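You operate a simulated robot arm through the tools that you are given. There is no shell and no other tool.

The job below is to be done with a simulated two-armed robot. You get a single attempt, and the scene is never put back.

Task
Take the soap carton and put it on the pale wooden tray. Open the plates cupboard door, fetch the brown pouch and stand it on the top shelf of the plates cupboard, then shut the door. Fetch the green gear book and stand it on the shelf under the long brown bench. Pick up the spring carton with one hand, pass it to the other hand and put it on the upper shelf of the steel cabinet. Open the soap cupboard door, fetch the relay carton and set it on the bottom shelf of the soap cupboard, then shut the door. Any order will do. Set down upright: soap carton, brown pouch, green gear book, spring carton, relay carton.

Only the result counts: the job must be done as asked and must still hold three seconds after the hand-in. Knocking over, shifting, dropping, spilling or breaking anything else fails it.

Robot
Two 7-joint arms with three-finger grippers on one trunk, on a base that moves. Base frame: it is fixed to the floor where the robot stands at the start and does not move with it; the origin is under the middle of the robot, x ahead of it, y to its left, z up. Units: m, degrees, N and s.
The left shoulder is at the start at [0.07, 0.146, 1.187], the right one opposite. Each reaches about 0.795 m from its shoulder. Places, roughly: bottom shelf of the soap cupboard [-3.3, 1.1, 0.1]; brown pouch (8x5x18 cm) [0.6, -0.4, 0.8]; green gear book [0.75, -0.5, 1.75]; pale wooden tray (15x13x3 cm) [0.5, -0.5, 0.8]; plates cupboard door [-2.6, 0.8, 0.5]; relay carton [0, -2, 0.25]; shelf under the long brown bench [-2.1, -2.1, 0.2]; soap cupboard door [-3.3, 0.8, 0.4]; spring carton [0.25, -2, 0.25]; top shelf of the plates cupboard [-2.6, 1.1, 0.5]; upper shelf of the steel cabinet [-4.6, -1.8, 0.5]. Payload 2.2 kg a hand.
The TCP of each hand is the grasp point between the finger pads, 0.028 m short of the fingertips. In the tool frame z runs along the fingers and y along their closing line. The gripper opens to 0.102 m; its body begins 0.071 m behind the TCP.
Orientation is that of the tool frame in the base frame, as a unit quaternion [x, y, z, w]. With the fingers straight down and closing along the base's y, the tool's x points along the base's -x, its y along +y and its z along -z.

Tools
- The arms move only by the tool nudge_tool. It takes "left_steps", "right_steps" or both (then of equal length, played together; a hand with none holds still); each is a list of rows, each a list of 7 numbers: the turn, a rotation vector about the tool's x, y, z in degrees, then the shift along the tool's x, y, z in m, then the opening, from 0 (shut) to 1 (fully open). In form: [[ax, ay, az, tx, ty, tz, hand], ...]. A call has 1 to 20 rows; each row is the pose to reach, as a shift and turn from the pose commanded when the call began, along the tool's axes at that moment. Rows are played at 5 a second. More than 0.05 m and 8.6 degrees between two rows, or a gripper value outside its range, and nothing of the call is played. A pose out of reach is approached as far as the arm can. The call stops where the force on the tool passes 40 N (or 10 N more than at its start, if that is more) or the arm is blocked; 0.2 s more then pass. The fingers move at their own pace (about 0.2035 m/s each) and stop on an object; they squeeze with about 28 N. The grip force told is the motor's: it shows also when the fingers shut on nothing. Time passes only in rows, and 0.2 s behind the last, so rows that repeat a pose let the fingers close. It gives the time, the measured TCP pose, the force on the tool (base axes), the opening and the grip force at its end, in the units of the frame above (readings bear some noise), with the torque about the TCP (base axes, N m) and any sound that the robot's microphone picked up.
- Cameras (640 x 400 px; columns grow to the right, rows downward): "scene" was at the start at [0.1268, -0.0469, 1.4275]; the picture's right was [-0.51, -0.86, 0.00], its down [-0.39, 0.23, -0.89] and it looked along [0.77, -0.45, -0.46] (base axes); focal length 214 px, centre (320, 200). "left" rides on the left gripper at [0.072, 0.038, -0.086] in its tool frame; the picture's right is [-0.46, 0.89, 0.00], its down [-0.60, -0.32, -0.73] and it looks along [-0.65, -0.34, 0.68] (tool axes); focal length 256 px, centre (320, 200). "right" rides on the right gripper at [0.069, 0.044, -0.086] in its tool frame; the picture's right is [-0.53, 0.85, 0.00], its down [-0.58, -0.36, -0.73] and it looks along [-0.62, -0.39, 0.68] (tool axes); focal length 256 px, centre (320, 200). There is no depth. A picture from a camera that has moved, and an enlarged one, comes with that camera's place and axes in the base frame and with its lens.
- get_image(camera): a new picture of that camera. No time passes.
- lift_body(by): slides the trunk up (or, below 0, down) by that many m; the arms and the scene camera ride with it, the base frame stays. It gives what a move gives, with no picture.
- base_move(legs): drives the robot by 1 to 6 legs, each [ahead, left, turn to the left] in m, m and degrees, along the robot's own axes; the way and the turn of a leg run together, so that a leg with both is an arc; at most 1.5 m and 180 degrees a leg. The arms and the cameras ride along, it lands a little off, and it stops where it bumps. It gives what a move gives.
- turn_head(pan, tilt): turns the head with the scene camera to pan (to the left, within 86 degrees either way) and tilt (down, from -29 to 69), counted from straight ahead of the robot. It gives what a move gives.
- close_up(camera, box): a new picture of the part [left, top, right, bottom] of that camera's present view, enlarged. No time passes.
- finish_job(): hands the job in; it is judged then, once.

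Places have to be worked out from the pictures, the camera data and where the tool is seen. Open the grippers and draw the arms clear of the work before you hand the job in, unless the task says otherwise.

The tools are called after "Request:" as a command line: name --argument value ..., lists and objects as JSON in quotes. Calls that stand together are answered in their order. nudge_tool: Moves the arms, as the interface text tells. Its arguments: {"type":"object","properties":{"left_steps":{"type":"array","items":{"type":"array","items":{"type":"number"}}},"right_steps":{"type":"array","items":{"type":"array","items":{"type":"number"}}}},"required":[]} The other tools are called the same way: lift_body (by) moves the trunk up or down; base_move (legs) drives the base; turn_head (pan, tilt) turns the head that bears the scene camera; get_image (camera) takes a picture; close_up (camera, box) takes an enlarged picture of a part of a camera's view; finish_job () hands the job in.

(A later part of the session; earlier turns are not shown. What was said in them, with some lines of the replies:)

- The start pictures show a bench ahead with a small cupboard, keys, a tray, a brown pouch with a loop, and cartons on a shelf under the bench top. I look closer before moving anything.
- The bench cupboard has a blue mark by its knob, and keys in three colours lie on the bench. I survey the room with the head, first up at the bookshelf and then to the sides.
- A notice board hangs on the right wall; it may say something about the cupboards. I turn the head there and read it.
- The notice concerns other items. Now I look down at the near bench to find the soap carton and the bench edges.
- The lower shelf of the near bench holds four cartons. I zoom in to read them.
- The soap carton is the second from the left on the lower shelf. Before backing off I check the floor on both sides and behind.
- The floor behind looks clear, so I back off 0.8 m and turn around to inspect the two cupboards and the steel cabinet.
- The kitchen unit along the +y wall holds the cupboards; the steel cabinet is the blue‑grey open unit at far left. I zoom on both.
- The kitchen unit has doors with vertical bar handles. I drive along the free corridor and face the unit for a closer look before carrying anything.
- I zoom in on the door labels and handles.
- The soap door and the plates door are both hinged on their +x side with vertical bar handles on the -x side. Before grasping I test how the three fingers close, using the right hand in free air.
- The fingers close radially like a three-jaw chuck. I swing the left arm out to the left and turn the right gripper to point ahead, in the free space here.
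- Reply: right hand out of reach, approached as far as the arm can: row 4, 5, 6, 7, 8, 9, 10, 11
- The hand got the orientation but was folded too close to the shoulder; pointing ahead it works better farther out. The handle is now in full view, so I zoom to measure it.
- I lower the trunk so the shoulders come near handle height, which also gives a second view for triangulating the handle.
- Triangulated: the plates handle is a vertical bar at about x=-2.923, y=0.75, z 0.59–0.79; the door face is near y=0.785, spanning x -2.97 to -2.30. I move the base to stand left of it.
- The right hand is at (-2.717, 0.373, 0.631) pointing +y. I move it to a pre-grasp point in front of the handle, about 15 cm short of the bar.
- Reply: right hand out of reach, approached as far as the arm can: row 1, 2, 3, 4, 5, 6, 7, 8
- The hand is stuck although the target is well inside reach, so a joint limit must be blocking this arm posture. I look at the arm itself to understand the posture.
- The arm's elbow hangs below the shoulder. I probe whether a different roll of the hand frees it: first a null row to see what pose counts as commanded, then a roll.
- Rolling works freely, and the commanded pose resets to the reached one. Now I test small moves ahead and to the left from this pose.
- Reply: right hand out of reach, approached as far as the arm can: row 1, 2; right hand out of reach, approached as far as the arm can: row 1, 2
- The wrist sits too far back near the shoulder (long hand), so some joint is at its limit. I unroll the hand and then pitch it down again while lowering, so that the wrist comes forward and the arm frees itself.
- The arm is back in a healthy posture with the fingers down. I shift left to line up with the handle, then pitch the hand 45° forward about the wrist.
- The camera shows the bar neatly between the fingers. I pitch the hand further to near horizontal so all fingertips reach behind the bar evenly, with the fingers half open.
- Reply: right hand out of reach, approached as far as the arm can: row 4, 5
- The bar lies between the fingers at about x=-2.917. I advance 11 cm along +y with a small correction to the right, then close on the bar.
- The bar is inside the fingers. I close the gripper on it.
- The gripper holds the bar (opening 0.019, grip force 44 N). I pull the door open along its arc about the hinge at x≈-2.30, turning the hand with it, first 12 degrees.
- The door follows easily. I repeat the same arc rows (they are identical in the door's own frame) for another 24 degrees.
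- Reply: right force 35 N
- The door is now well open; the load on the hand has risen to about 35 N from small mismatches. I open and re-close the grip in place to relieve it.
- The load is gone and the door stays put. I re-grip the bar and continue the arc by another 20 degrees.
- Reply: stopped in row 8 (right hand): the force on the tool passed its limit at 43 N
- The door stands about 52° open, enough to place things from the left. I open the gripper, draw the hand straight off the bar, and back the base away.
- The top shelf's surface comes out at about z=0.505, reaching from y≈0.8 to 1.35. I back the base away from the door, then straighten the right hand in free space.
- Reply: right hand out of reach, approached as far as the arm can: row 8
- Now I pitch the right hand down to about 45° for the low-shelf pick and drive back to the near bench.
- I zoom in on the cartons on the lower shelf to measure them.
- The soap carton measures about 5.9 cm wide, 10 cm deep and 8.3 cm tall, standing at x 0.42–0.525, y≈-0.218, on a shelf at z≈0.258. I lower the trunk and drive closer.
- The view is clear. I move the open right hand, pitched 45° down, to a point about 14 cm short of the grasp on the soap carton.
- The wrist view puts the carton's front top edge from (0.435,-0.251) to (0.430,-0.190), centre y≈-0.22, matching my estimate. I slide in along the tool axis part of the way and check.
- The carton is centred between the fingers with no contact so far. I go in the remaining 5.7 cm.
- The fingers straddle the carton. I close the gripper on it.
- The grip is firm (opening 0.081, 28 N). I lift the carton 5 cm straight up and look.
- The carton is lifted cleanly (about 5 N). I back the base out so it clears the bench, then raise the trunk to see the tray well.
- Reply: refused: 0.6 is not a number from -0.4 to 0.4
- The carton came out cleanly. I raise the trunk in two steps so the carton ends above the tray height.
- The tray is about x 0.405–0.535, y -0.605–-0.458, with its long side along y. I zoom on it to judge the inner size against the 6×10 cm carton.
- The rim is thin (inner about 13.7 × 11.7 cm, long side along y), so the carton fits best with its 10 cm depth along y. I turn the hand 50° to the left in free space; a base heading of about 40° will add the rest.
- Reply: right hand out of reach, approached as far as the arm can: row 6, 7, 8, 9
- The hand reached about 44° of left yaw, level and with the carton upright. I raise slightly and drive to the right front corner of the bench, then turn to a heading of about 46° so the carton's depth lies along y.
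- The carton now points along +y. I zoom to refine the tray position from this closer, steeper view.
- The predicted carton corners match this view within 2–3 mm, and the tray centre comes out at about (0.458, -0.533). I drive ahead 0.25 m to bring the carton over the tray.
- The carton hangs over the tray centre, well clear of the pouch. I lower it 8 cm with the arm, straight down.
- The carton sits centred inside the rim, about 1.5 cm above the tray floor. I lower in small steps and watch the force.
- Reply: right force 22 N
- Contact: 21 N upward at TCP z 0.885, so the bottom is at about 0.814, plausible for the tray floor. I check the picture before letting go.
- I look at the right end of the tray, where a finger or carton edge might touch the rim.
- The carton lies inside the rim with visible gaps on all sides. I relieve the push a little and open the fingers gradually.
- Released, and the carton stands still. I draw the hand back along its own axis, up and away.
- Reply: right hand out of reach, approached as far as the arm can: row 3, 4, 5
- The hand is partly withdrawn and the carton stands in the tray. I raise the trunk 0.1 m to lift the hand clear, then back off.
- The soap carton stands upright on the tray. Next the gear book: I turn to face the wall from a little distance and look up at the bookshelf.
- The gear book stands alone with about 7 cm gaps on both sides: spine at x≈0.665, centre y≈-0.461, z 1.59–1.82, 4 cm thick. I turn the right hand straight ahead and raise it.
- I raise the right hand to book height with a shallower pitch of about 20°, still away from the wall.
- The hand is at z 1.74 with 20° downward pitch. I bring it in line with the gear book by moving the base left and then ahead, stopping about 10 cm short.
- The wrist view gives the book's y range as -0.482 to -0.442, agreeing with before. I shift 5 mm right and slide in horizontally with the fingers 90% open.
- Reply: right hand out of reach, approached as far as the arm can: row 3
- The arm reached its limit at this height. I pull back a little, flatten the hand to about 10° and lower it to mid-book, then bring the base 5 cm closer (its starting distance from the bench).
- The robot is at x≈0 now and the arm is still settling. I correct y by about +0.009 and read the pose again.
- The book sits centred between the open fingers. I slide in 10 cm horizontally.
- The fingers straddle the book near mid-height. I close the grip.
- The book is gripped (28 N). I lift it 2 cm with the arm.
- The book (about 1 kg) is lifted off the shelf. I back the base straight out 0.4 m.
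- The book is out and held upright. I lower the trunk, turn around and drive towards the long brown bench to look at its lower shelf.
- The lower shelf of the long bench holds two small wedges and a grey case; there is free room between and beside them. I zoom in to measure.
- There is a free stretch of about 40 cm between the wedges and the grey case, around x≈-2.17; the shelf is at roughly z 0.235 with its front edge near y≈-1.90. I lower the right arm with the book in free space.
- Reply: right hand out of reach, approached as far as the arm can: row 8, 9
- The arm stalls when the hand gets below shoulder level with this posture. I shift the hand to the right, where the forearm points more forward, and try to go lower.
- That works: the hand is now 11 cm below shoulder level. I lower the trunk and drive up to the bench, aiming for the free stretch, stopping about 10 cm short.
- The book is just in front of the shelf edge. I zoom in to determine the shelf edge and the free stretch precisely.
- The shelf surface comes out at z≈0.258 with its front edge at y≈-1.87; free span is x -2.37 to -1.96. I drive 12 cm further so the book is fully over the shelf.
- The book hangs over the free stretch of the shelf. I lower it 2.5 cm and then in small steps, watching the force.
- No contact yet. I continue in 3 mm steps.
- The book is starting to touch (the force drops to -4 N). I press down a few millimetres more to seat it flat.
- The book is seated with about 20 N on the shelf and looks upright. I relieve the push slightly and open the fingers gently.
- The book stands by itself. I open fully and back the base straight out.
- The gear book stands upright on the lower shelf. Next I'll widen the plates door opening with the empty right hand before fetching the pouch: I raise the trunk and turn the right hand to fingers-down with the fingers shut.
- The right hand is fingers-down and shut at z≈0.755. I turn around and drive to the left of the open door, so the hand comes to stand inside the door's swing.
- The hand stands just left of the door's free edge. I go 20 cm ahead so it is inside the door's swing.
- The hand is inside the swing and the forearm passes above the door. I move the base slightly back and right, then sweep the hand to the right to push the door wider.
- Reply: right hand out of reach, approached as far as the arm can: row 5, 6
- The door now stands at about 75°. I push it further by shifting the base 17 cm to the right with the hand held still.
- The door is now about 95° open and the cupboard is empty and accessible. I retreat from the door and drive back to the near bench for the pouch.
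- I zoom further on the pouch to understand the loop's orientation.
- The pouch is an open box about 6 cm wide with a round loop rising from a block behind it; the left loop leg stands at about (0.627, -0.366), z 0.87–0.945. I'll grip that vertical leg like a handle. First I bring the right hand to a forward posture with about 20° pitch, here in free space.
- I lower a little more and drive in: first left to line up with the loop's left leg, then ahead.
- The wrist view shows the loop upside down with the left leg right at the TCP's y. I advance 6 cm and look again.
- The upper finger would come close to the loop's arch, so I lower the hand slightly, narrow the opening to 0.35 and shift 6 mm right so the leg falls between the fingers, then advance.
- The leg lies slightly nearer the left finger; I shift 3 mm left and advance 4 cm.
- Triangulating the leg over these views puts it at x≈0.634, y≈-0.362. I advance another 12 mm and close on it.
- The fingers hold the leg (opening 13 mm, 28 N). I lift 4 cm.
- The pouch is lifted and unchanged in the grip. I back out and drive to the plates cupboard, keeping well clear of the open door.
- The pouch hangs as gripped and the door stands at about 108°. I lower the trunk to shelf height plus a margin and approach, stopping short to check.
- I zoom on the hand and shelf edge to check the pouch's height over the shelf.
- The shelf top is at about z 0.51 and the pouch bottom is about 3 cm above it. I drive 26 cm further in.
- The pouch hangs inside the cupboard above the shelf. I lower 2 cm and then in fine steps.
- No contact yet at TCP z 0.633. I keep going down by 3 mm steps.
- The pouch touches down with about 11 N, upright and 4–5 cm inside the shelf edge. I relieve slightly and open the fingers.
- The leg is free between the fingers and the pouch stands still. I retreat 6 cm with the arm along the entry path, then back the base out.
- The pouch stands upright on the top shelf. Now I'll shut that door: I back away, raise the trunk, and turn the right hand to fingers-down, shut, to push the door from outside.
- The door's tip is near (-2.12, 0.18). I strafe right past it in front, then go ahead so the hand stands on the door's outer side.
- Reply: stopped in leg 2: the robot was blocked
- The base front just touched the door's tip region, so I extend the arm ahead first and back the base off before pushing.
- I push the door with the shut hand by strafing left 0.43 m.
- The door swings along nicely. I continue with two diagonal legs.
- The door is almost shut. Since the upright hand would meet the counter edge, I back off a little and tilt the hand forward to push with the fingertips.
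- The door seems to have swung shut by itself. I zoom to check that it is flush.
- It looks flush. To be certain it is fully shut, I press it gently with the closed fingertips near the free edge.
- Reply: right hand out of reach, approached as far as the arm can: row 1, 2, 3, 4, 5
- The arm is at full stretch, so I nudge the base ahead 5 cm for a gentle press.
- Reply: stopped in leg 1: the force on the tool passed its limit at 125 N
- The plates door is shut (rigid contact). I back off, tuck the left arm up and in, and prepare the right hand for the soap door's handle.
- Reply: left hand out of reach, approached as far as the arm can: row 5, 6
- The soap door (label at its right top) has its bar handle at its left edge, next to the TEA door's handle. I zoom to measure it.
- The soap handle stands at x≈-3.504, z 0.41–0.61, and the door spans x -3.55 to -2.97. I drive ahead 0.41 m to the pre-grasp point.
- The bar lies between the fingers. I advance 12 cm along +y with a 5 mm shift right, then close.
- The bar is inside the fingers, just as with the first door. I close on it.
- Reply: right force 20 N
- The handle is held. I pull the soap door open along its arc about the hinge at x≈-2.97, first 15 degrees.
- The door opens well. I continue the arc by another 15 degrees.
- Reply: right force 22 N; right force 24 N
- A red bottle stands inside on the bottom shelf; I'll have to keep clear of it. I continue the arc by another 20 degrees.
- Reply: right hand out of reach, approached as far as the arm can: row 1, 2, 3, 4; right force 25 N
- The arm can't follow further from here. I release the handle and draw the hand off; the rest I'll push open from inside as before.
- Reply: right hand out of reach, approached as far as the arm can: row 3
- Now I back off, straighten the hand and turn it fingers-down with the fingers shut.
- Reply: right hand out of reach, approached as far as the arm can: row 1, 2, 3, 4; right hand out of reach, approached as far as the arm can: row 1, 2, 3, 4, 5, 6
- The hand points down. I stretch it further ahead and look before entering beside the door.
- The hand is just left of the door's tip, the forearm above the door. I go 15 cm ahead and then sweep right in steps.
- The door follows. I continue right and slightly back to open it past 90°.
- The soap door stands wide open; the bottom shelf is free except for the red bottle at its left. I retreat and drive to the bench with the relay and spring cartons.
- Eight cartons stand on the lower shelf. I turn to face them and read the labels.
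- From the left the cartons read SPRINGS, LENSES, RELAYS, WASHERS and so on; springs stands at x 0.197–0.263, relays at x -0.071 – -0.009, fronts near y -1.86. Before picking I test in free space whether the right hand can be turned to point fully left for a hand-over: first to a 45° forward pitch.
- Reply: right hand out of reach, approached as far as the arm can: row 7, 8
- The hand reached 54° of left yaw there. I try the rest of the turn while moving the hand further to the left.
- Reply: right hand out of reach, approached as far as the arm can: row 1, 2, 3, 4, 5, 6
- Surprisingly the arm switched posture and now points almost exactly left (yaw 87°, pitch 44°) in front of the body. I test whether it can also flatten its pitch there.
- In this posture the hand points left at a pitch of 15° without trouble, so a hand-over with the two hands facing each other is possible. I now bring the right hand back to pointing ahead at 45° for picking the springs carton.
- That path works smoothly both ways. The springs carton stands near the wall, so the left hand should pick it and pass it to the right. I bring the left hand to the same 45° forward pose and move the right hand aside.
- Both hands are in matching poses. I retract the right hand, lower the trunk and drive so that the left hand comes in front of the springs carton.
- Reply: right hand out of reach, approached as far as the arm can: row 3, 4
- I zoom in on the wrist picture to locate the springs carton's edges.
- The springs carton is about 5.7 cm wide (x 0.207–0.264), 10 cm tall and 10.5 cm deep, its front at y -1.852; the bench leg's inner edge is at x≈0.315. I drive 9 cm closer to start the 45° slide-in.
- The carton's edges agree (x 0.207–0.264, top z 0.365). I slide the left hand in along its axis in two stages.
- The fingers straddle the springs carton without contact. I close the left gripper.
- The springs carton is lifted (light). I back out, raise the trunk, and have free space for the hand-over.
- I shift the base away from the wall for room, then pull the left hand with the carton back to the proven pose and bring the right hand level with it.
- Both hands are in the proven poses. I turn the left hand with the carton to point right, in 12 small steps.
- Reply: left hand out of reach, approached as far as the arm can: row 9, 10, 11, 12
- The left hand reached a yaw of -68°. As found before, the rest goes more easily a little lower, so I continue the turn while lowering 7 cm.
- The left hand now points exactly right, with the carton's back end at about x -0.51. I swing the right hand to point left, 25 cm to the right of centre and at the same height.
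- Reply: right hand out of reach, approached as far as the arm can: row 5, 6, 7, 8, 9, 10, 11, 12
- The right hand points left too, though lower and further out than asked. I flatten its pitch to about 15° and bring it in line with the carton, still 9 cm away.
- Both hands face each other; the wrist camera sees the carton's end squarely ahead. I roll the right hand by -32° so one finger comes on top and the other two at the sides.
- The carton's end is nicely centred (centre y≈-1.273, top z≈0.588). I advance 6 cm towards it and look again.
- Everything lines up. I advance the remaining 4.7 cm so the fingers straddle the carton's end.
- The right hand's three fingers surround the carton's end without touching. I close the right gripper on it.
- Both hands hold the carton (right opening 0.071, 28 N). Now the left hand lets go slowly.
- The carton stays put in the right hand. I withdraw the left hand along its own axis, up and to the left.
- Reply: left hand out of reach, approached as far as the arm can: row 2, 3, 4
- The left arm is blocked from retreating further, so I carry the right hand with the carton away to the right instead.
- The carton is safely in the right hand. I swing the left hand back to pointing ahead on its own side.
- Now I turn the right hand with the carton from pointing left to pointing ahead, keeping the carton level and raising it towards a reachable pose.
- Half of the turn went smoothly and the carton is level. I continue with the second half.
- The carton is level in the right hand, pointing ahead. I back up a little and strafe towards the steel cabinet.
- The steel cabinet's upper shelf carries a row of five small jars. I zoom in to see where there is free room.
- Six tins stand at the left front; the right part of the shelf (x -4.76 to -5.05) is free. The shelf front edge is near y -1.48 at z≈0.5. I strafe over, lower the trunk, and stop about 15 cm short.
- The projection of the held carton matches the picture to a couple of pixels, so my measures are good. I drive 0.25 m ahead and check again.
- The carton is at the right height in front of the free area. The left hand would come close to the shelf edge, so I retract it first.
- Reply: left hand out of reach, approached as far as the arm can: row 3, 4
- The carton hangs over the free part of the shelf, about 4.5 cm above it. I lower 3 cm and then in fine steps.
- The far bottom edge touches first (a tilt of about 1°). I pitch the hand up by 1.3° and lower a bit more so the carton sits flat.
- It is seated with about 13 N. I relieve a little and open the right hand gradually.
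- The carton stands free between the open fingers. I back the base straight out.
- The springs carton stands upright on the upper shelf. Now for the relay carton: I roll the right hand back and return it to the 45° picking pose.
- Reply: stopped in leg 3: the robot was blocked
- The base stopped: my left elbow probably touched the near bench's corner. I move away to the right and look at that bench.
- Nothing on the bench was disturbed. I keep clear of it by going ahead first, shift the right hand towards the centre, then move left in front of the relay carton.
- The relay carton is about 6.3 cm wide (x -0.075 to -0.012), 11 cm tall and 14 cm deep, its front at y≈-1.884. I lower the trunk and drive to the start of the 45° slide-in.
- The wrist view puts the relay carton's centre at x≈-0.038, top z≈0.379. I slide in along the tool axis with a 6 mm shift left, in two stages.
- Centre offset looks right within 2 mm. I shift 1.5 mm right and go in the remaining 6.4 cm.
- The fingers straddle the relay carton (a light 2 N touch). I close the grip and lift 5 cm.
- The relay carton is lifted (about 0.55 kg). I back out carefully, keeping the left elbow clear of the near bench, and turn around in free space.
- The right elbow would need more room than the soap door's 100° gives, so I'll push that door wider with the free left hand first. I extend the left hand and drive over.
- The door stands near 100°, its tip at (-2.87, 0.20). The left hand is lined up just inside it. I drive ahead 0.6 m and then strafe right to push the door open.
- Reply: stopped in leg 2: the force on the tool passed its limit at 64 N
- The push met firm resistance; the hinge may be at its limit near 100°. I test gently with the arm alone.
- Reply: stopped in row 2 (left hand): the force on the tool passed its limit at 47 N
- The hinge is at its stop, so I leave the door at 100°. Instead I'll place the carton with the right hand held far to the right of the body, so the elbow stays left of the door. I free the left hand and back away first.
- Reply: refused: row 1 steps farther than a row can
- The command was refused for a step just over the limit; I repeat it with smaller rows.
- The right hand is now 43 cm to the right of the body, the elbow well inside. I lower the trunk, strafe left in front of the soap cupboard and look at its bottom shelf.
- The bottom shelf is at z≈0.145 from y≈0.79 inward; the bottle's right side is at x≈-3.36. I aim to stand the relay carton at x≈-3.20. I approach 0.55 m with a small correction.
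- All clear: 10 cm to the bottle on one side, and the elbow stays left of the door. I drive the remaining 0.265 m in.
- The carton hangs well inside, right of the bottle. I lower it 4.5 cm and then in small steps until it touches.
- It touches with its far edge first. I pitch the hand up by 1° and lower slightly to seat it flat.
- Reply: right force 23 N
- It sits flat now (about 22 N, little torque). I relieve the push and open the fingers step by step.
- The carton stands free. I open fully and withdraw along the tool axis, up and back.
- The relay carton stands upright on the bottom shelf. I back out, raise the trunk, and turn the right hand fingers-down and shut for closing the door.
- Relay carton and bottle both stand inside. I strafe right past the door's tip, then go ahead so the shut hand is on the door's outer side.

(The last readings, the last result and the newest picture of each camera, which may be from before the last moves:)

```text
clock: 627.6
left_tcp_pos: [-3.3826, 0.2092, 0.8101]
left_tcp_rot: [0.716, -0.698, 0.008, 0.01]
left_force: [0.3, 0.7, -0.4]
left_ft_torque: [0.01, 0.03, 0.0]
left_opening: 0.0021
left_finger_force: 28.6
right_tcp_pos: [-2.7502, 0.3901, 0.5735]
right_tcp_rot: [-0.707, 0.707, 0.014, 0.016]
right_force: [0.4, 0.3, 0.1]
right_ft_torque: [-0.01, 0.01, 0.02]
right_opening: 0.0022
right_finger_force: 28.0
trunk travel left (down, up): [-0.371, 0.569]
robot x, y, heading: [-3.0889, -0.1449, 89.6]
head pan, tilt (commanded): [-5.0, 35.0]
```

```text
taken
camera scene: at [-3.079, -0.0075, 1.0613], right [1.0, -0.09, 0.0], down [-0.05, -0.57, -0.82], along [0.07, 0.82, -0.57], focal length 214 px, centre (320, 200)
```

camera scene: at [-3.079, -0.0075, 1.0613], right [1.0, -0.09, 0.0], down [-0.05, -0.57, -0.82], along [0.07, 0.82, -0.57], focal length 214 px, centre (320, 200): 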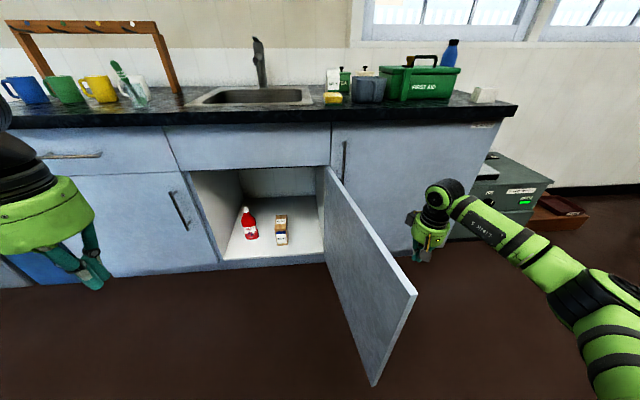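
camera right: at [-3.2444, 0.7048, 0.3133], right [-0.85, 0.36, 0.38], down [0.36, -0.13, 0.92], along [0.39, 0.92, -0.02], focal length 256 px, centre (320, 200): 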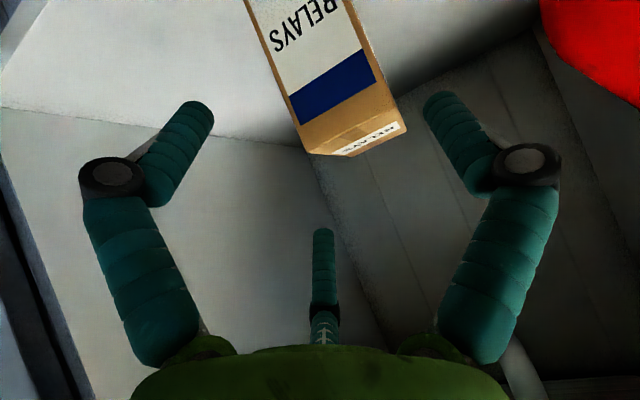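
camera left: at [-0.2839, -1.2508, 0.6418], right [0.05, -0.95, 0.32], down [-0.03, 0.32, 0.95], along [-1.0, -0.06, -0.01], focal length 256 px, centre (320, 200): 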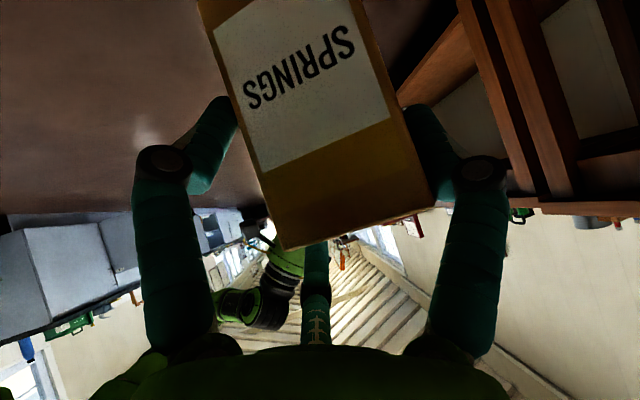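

The hand is on the door's outer side. I push by strafing left 0.3 m, then follow the arc.

Request:
base_move --legs '[[0, 0.3, 0]]'

Request:
get_image --camera "scene"

```text
clock: 629.7
left_tcp_pos: [-3.6819, 0.2101, 0.809]
left_tcp_rot: [0.716, -0.698, 0.008, 0.01]
left_force: [-0.3, 0.2, -0.6]
left_ft_torque: [-0.02, -0.02, 0.02]
left_opening: 0.0022
left_finger_force: 28.3
right_tcp_pos: [-3.0512, 0.3911, 0.5738]
right_tcp_rot: [-0.707, 0.707, 0.014, 0.016]
right_force: [0.2, 0.1, 0.3]
right_ft_torque: [-0.03, 0.0, 0.01]
right_opening: 0.0022
right_finger_force: 28.1
trunk travel left (down, up): [-0.371, 0.569]
robot x, y, heading: [-3.3862, -0.1451, 90.1]
head pan, tilt (commanded): [-5.0, 35.0]
```

```text
taken
camera scene: at [-3.3788, -0.0067, 1.0613], right [1.0, -0.09, 0.0], down [-0.05, -0.57, -0.82], along [0.07, 0.82, -0.57], focal length 214 px, centre (320, 200)
```

scene: 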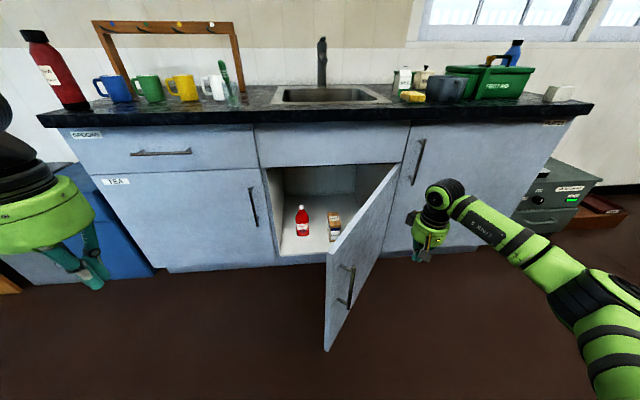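

The door swings along. I follow with two diagonal legs.

Request:
base_move --legs '[[0.05, 0.13, 0], [0.1, 0.1, 0]]'

Request:
get_image --camera "scene"

```text
clock: 631.9
left_tcp_pos: [-3.9098, 0.3598, 0.8088]
left_tcp_rot: [0.715, -0.699, 0.008, 0.011]
left_force: [0.0, 0.2, -1.0]
left_ft_torque: [-0.01, -0.07, -0.04]
left_opening: 0.0021
left_finger_force: 27.5
right_tcp_pos: [-3.2776, 0.5398, 0.573]
right_tcp_rot: [-0.706, 0.708, 0.013, 0.017]
right_force: [0.5, -0.1, -1.4]
right_ft_torque: [-0.01, -0.01, 0.01]
right_opening: 0.0021
right_finger_force: 28.5
trunk travel left (down, up): [-0.371, 0.569]
robot x, y, heading: [-3.6143, 0.0046, 89.7]
head pan, tilt (commanded): [-5.0, 35.0]
```

```text
taken
camera scene: at [-3.6074, 0.1435, 1.0612], right [1.0, -0.09, 0.0], down [-0.05, -0.57, -0.82], along [0.07, 0.82, -0.57], focal length 214 px, centre (320, 200)
```

scene: 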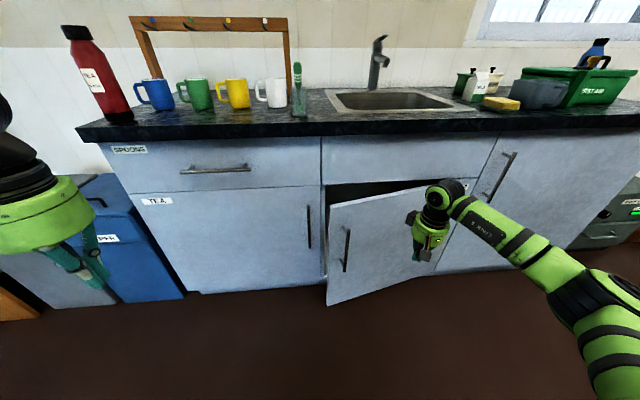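

Nearly shut. One more short leg, then I'll press it home with tilted fingertips.

Request:
base_move --legs '[[0.08, 0.05, 0]]'

Request:
get_image --camera "scene"

```text
clock: 633.0
left_tcp_pos: [-3.9582, 0.442, 0.8096]
left_tcp_rot: [0.716, -0.698, 0.009, 0.01]
left_force: [-0.2, -0.8, -0.5]
left_ft_torque: [-0.01, -0.02, 0.03]
left_opening: 0.0019
left_finger_force: 28.2
right_tcp_pos: [-3.327, 0.6219, 0.573]
right_tcp_rot: [-0.706, 0.708, 0.013, 0.017]
right_force: [0.4, -0.7, 0.5]
right_ft_torque: [0.0, -0.03, 0.01]
right_opening: 0.002
right_finger_force: 28.4
trunk travel left (down, up): [-0.371, 0.569]
robot x, y, heading: [-3.6634, 0.086, 89.7]
head pan, tilt (commanded): [-5.0, 35.0]
```

```text
taken
camera scene: at [-3.6562, 0.2242, 1.0612], right [1.0, -0.09, 0.0], down [-0.05, -0.57, -0.82], along [0.07, 0.82, -0.57], focal length 214 px, centre (320, 200)
```

scene: 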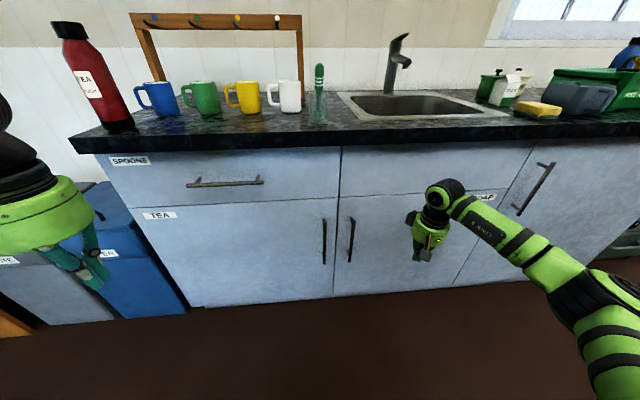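

The door looks shut. I back off, tilt the hand forward and press gently near the free edge to make sure.

Request:
base_move --legs '[[-0.3, 0, 0]]'

Request:
nudge_tool --right_steps '[[0, -7.5, 0, -0.02, 0, 0.005, 0], [0, -15, 0, -0.04, 0, 0.01, 0], [0, -22.5, 0, -0.06, 0, 0.015, 0], [0, -30, 0, -0.08, 0, 0.015, 0], [0, -37.5, 0, -0.1, 0, 0.015, 0], [0, -45, 0, -0.12, 0, 0.015, 0]]'

Request:
lift_body --by -0.05

Request:
close_up --camera "scene" --box '[240, 120, 500, 300]'

```text
clock: 635.1
left_tcp_pos: [-3.9597, 0.1442, 0.8099]
left_tcp_rot: [0.716, -0.698, 0.007, 0.01]
left_force: [-0.4, -1.1, -0.5]
left_ft_torque: [-0.02, 0.01, 0.01]
left_opening: 0.0024
left_finger_force: 28.2
right_tcp_pos: [-3.3285, 0.3237, 0.5724]
right_tcp_rot: [-0.707, 0.707, 0.014, 0.017]
right_force: [0.4, 0.5, 0.3]
right_ft_torque: [0.0, 0.02, 0.03]
right_opening: 0.0021
right_finger_force: 28.0
trunk travel left (down, up): [-0.371, 0.569]
robot x, y, heading: [-3.6635, -0.2107, 89.7]
head pan, tilt (commanded): [-5.0, 35.0]
```

```text
clock: 636.5
left_tcp_pos: [-3.9599, 0.1444, 0.8107]
left_tcp_rot: [0.716, -0.698, 0.008, 0.01]
left_force: [-0.8, -0.7, -0.6]
left_ft_torque: [-0.02, -0.01, 0.01]
left_opening: 0.0021
left_finger_force: 27.8
right_tcp_pos: [-3.3266, 0.4458, 0.5642]
right_tcp_rot: [0.647, -0.647, -0.283, -0.287]
right_force: [-0.2, 0.5, -1.0]
right_ft_torque: [-0.03, 0.01, 0.01]
right_opening: 0.0022
right_finger_force: 27.9
trunk travel left (down, up): [-0.371, 0.569]
robot x, y, heading: [-3.6652, -0.2082, 89.8]
head pan, tilt (commanded): [-5.0, 35.0]
```

```text
clock: 637.4
left_tcp_pos: [-3.9601, 0.1442, 0.7587]
left_tcp_rot: [0.716, -0.698, 0.008, 0.01]
left_force: [0.3, 0.1, 0.4]
left_ft_torque: [0.02, 0.01, 0.01]
left_opening: 0.0021
left_finger_force: 27.9
right_tcp_pos: [-3.3278, 0.4447, 0.5141]
right_tcp_rot: [0.647, -0.647, -0.283, -0.286]
right_force: [-0.2, -0.3, -0.2]
right_ft_torque: [0.01, 0.0, 0.02]
right_opening: 0.0026
right_finger_force: 28.3
trunk travel left (down, up): [-0.321, 0.619]
robot x, y, heading: [-3.6618, -0.2126, 89.7]
head pan, tilt (commanded): [-5.0, 35.0]
```

```text
2.22 times, centred on (370, 210) of scene
camera zoom: at [-3.657, -0.073, 1.0113], right [1.0, -0.09, 0.0], down [-0.05, -0.57, -0.82], along [0.08, 0.82, -0.57], focal length 477 px, centre (209, 178)
```

zoom: 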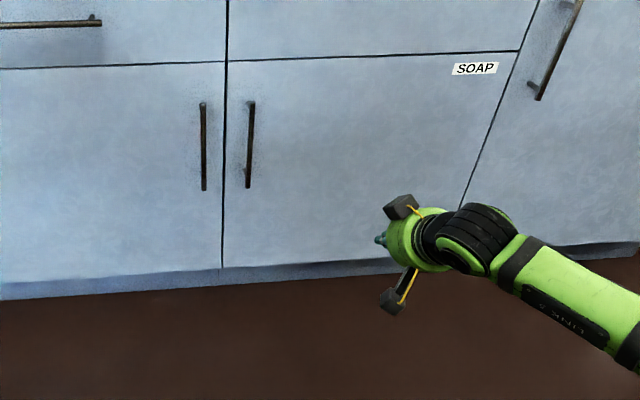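

The door looks flush. I approach and press lightly with the arm.

Request:
base_move --legs '[[0.27, 0, 0]]'

Request:
nudge_tool --right_steps '[[0, 0, 0, -0.007, 0, 0.007, 0], [0, 0, 0, -0.014, 0, 0.014, 0], [0, 0, 0, -0.021, 0, 0.021, 0], [0, 0, 0, -0.028, 0, 0.028, 0], [0, 0, 0, -0.035, 0, 0.035, 0], [0, 0, 0, -0.042, 0, 0.042, 0]]'

```text
clock: 639.3
left_tcp_pos: [-3.9568, 0.4133, 0.7589]
left_tcp_rot: [0.715, -0.699, 0.007, 0.01]
left_force: [-0.8, -1.1, -0.6]
left_ft_torque: [-0.01, 0.01, -0.02]
left_opening: 0.0021
left_finger_force: 28.1
right_tcp_pos: [-3.3271, 0.7118, 0.5135]
right_tcp_rot: [-0.647, 0.648, 0.283, 0.286]
right_force: [-0.6, 0.0, -0.4]
right_ft_torque: [-0.02, -0.02, -0.02]
right_opening: 0.0019
right_finger_force: 28.5
trunk travel left (down, up): [-0.321, 0.619]
robot x, y, heading: [-3.66, 0.0579, 89.6]
head pan, tilt (commanded): [-5.0, 35.0]
```

```text
clock: 640.5
left_tcp_pos: [-3.9582, 0.4094, 0.7596]
left_tcp_rot: [0.715, -0.699, 0.006, 0.008]
left_force: [0.5, 0.3, 0.5]
left_ft_torque: [-0.02, 0.01, -0.01]
left_opening: 0.002
left_finger_force: 28.3
right_tcp_pos: [-3.326, 0.749, 0.5137]
right_tcp_rot: [-0.649, 0.651, 0.278, 0.281]
right_force: [-2.3, -22.7, 9.3]
right_ft_torque: [0.08, -0.01, -0.01]
right_opening: 0.0021
right_finger_force: 28.1
trunk travel left (down, up): [-0.321, 0.619]
robot x, y, heading: [-3.6635, 0.0554, 89.4]
head pan, tilt (commanded): [-5.0, 35.0]
stopped in row 5 (right hand): the force on the tool passed its limit at 53 N (the readings are from after the stop); the commanded pose is now the measured one
```

Rigid contact in the same plane as the other door, so the soap door is shut. I back off, open both grippers and take a look at the whole unit.

Request:
nudge_tool --right_steps '[[0, 0, 0, 0.02, 0, -0.02, 0]]'

Request:
base_move --legs '[[-0.8, 0, 0]]'

Request:
nudge_tool --right_steps '[[0, 0, 0, 0.01, 0, -0.01, 1], [0, 0, 0, 0.01, 0, -0.01, 1], [0, 0, 0, 0.01, 0, -0.01, 1]]' --left_steps '[[0, 0, 0, 0, 0, 0, 1], [0, 0, 0, 0, 0, 0, 1], [0, 0, 0, 0, 0, 0, 1]]'

Request:
turn_head --pan -20 --tilt 20

Request:
get_image --camera "scene"

Request:
close_up --camera "scene" --box '[160, 110, 440, 250]'

```text
clock: 640.9
left_tcp_pos: [-3.9579, 0.4128, 0.7597]
left_tcp_rot: [0.714, -0.7, 0.008, 0.01]
left_force: [-0.3, -0.3, -1.1]
left_ft_torque: [0.03, 0.02, 0.01]
left_opening: 0.0022
left_finger_force: 28.6
right_tcp_pos: [-3.3254, 0.7232, 0.5113]
right_tcp_rot: [-0.649, 0.651, 0.278, 0.28]
right_force: [0.3, 0.7, 0.3]
right_ft_torque: [0.0, -0.01, -0.02]
right_opening: 0.0022
right_finger_force: 28.1
trunk travel left (down, up): [-0.321, 0.619]
robot x, y, heading: [-3.6619, 0.0536, 89.6]
head pan, tilt (commanded): [-5.0, 35.0]
```

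```text
clock: 645.1
left_tcp_pos: [-3.9624, -0.3841, 0.7592]
left_tcp_rot: [0.715, -0.699, 0.007, 0.01]
left_force: [-0.2, -0.1, -0.7]
left_ft_torque: [0.03, 0.0, -0.02]
left_opening: 0.0024
left_finger_force: 27.9
right_tcp_pos: [-3.3306, -0.0736, 0.5096]
right_tcp_rot: [-0.647, 0.652, 0.278, 0.281]
right_force: [-0.4, 0.5, 0.2]
right_ft_torque: [-0.03, 0.02, 0.01]
right_opening: 0.002
right_finger_force: 28.1
trunk travel left (down, up): [-0.321, 0.619]
robot x, y, heading: [-3.6669, -0.7413, 90.2]
head pan, tilt (commanded): [-5.0, 35.0]
```

```text
clock: 645.9
left_tcp_pos: [-3.9627, -0.3842, 0.7583]
left_tcp_rot: [0.715, -0.699, 0.007, 0.009]
left_force: [-0.1, 0.3, -0.4]
left_ft_torque: [0.01, -0.01, -0.01]
left_opening: 0.1021
left_finger_force: 0.0
right_tcp_pos: [-3.3316, -0.0879, 0.5086]
right_tcp_rot: [-0.649, 0.651, 0.277, 0.28]
right_force: [-0.4, 0.8, 0.6]
right_ft_torque: [0.0, -0.05, 0.0]
right_opening: 0.102
right_finger_force: 0.0
trunk travel left (down, up): [-0.321, 0.619]
robot x, y, heading: [-3.6715, -0.7367, 89.4]
head pan, tilt (commanded): [-5.0, 35.0]
```

```text
clock: 646.7
left_tcp_pos: [-3.9628, -0.3847, 0.7592]
left_tcp_rot: [0.715, -0.699, 0.007, 0.01]
left_force: [-0.1, -0.3, -0.2]
left_ft_torque: [0.01, -0.05, 0.04]
left_opening: 0.1021
left_finger_force: 0.1
right_tcp_pos: [-3.3303, -0.0877, 0.508]
right_tcp_rot: [-0.648, 0.651, 0.277, 0.281]
right_force: [-0.6, 0.0, 0.6]
right_ft_torque: [-0.02, 0.01, -0.02]
right_opening: 0.102
right_finger_force: 0.1
trunk travel left (down, up): [-0.321, 0.619]
robot x, y, heading: [-3.6701, -0.7407, 89.6]
head pan, tilt (commanded): [-20.0, 20.0]
```

```text
taken
camera scene: at [-3.6368, -0.6033, 1.035], right [0.94, -0.35, 0.0], down [-0.12, -0.32, -0.94], along [0.33, 0.88, -0.34], focal length 214 px, centre (320, 200)
```

scene: 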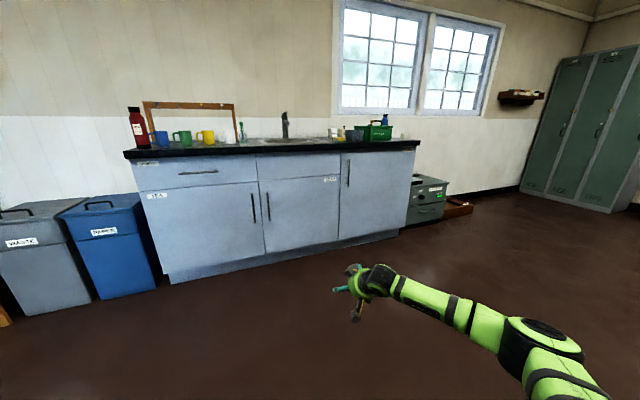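

```text
2.29 times, centred on (300, 180) of scene
camera zoom: at [-3.6368, -0.6033, 1.035], right [0.94, -0.35, 0.0], down [-0.12, -0.32, -0.94], along [0.33, 0.88, -0.34], focal length 490 px, centre (366, 246)
```

zoom: 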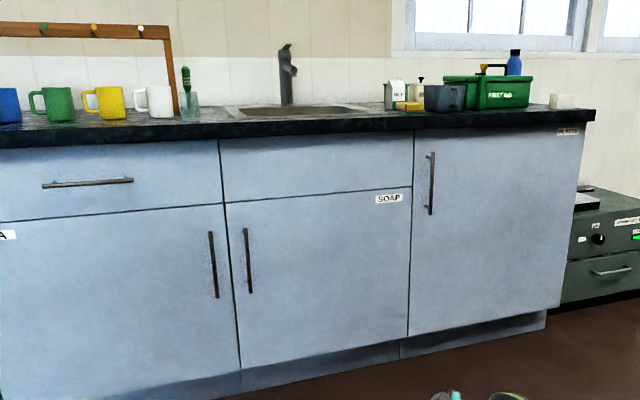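

Both doors are flush and shut, and all five items were last seen standing upright in their places. The grippers are open and the arms clear of everything, so I hand the job in.

Request:
finish_job

```text
The job is handed in.
```

I've handed the job in. All five items are in their places, both cupboard doors are shut, and the grippers are open with the arms clear.

| Item | Where it is | When I last saw it standing |
|---|---|---|
| Soap carton | On the pale wooden tray | On a later look from across the bench |
| Brown pouch | Top shelf of the plates cupboard | Just before I shut that door |
| Green gear book | Shelf under the long brown bench, between the wedges and the grey case | From the next bench, later on |
| Spring carton | Upper shelf of the steel cabinet, right of the tins | Right after I placed it |
| Relay carton | Bottom shelf of the soap cupboard, right of the red bottle | Just before I shut that door |

The left hand picked up the spring carton and passed it to the right in mid-air. Both hands held it for a moment before the left let go.

Three things could matter in judging:
- **Plates door:** when I pressed it shut, the force peaked at about 125 N. I didn't reopen it, so I haven't seen the pouch since.
- **Near bench:** the base was stopped once, probably because my left elbow touched the near bench. Everything I could see there, the soap carton and the keys included, looked unmoved afterwards.
- **Soap door:** it is at its stop at about 100° and would not open further. I placed the relay carton with the arm held to one side and did not force the door.
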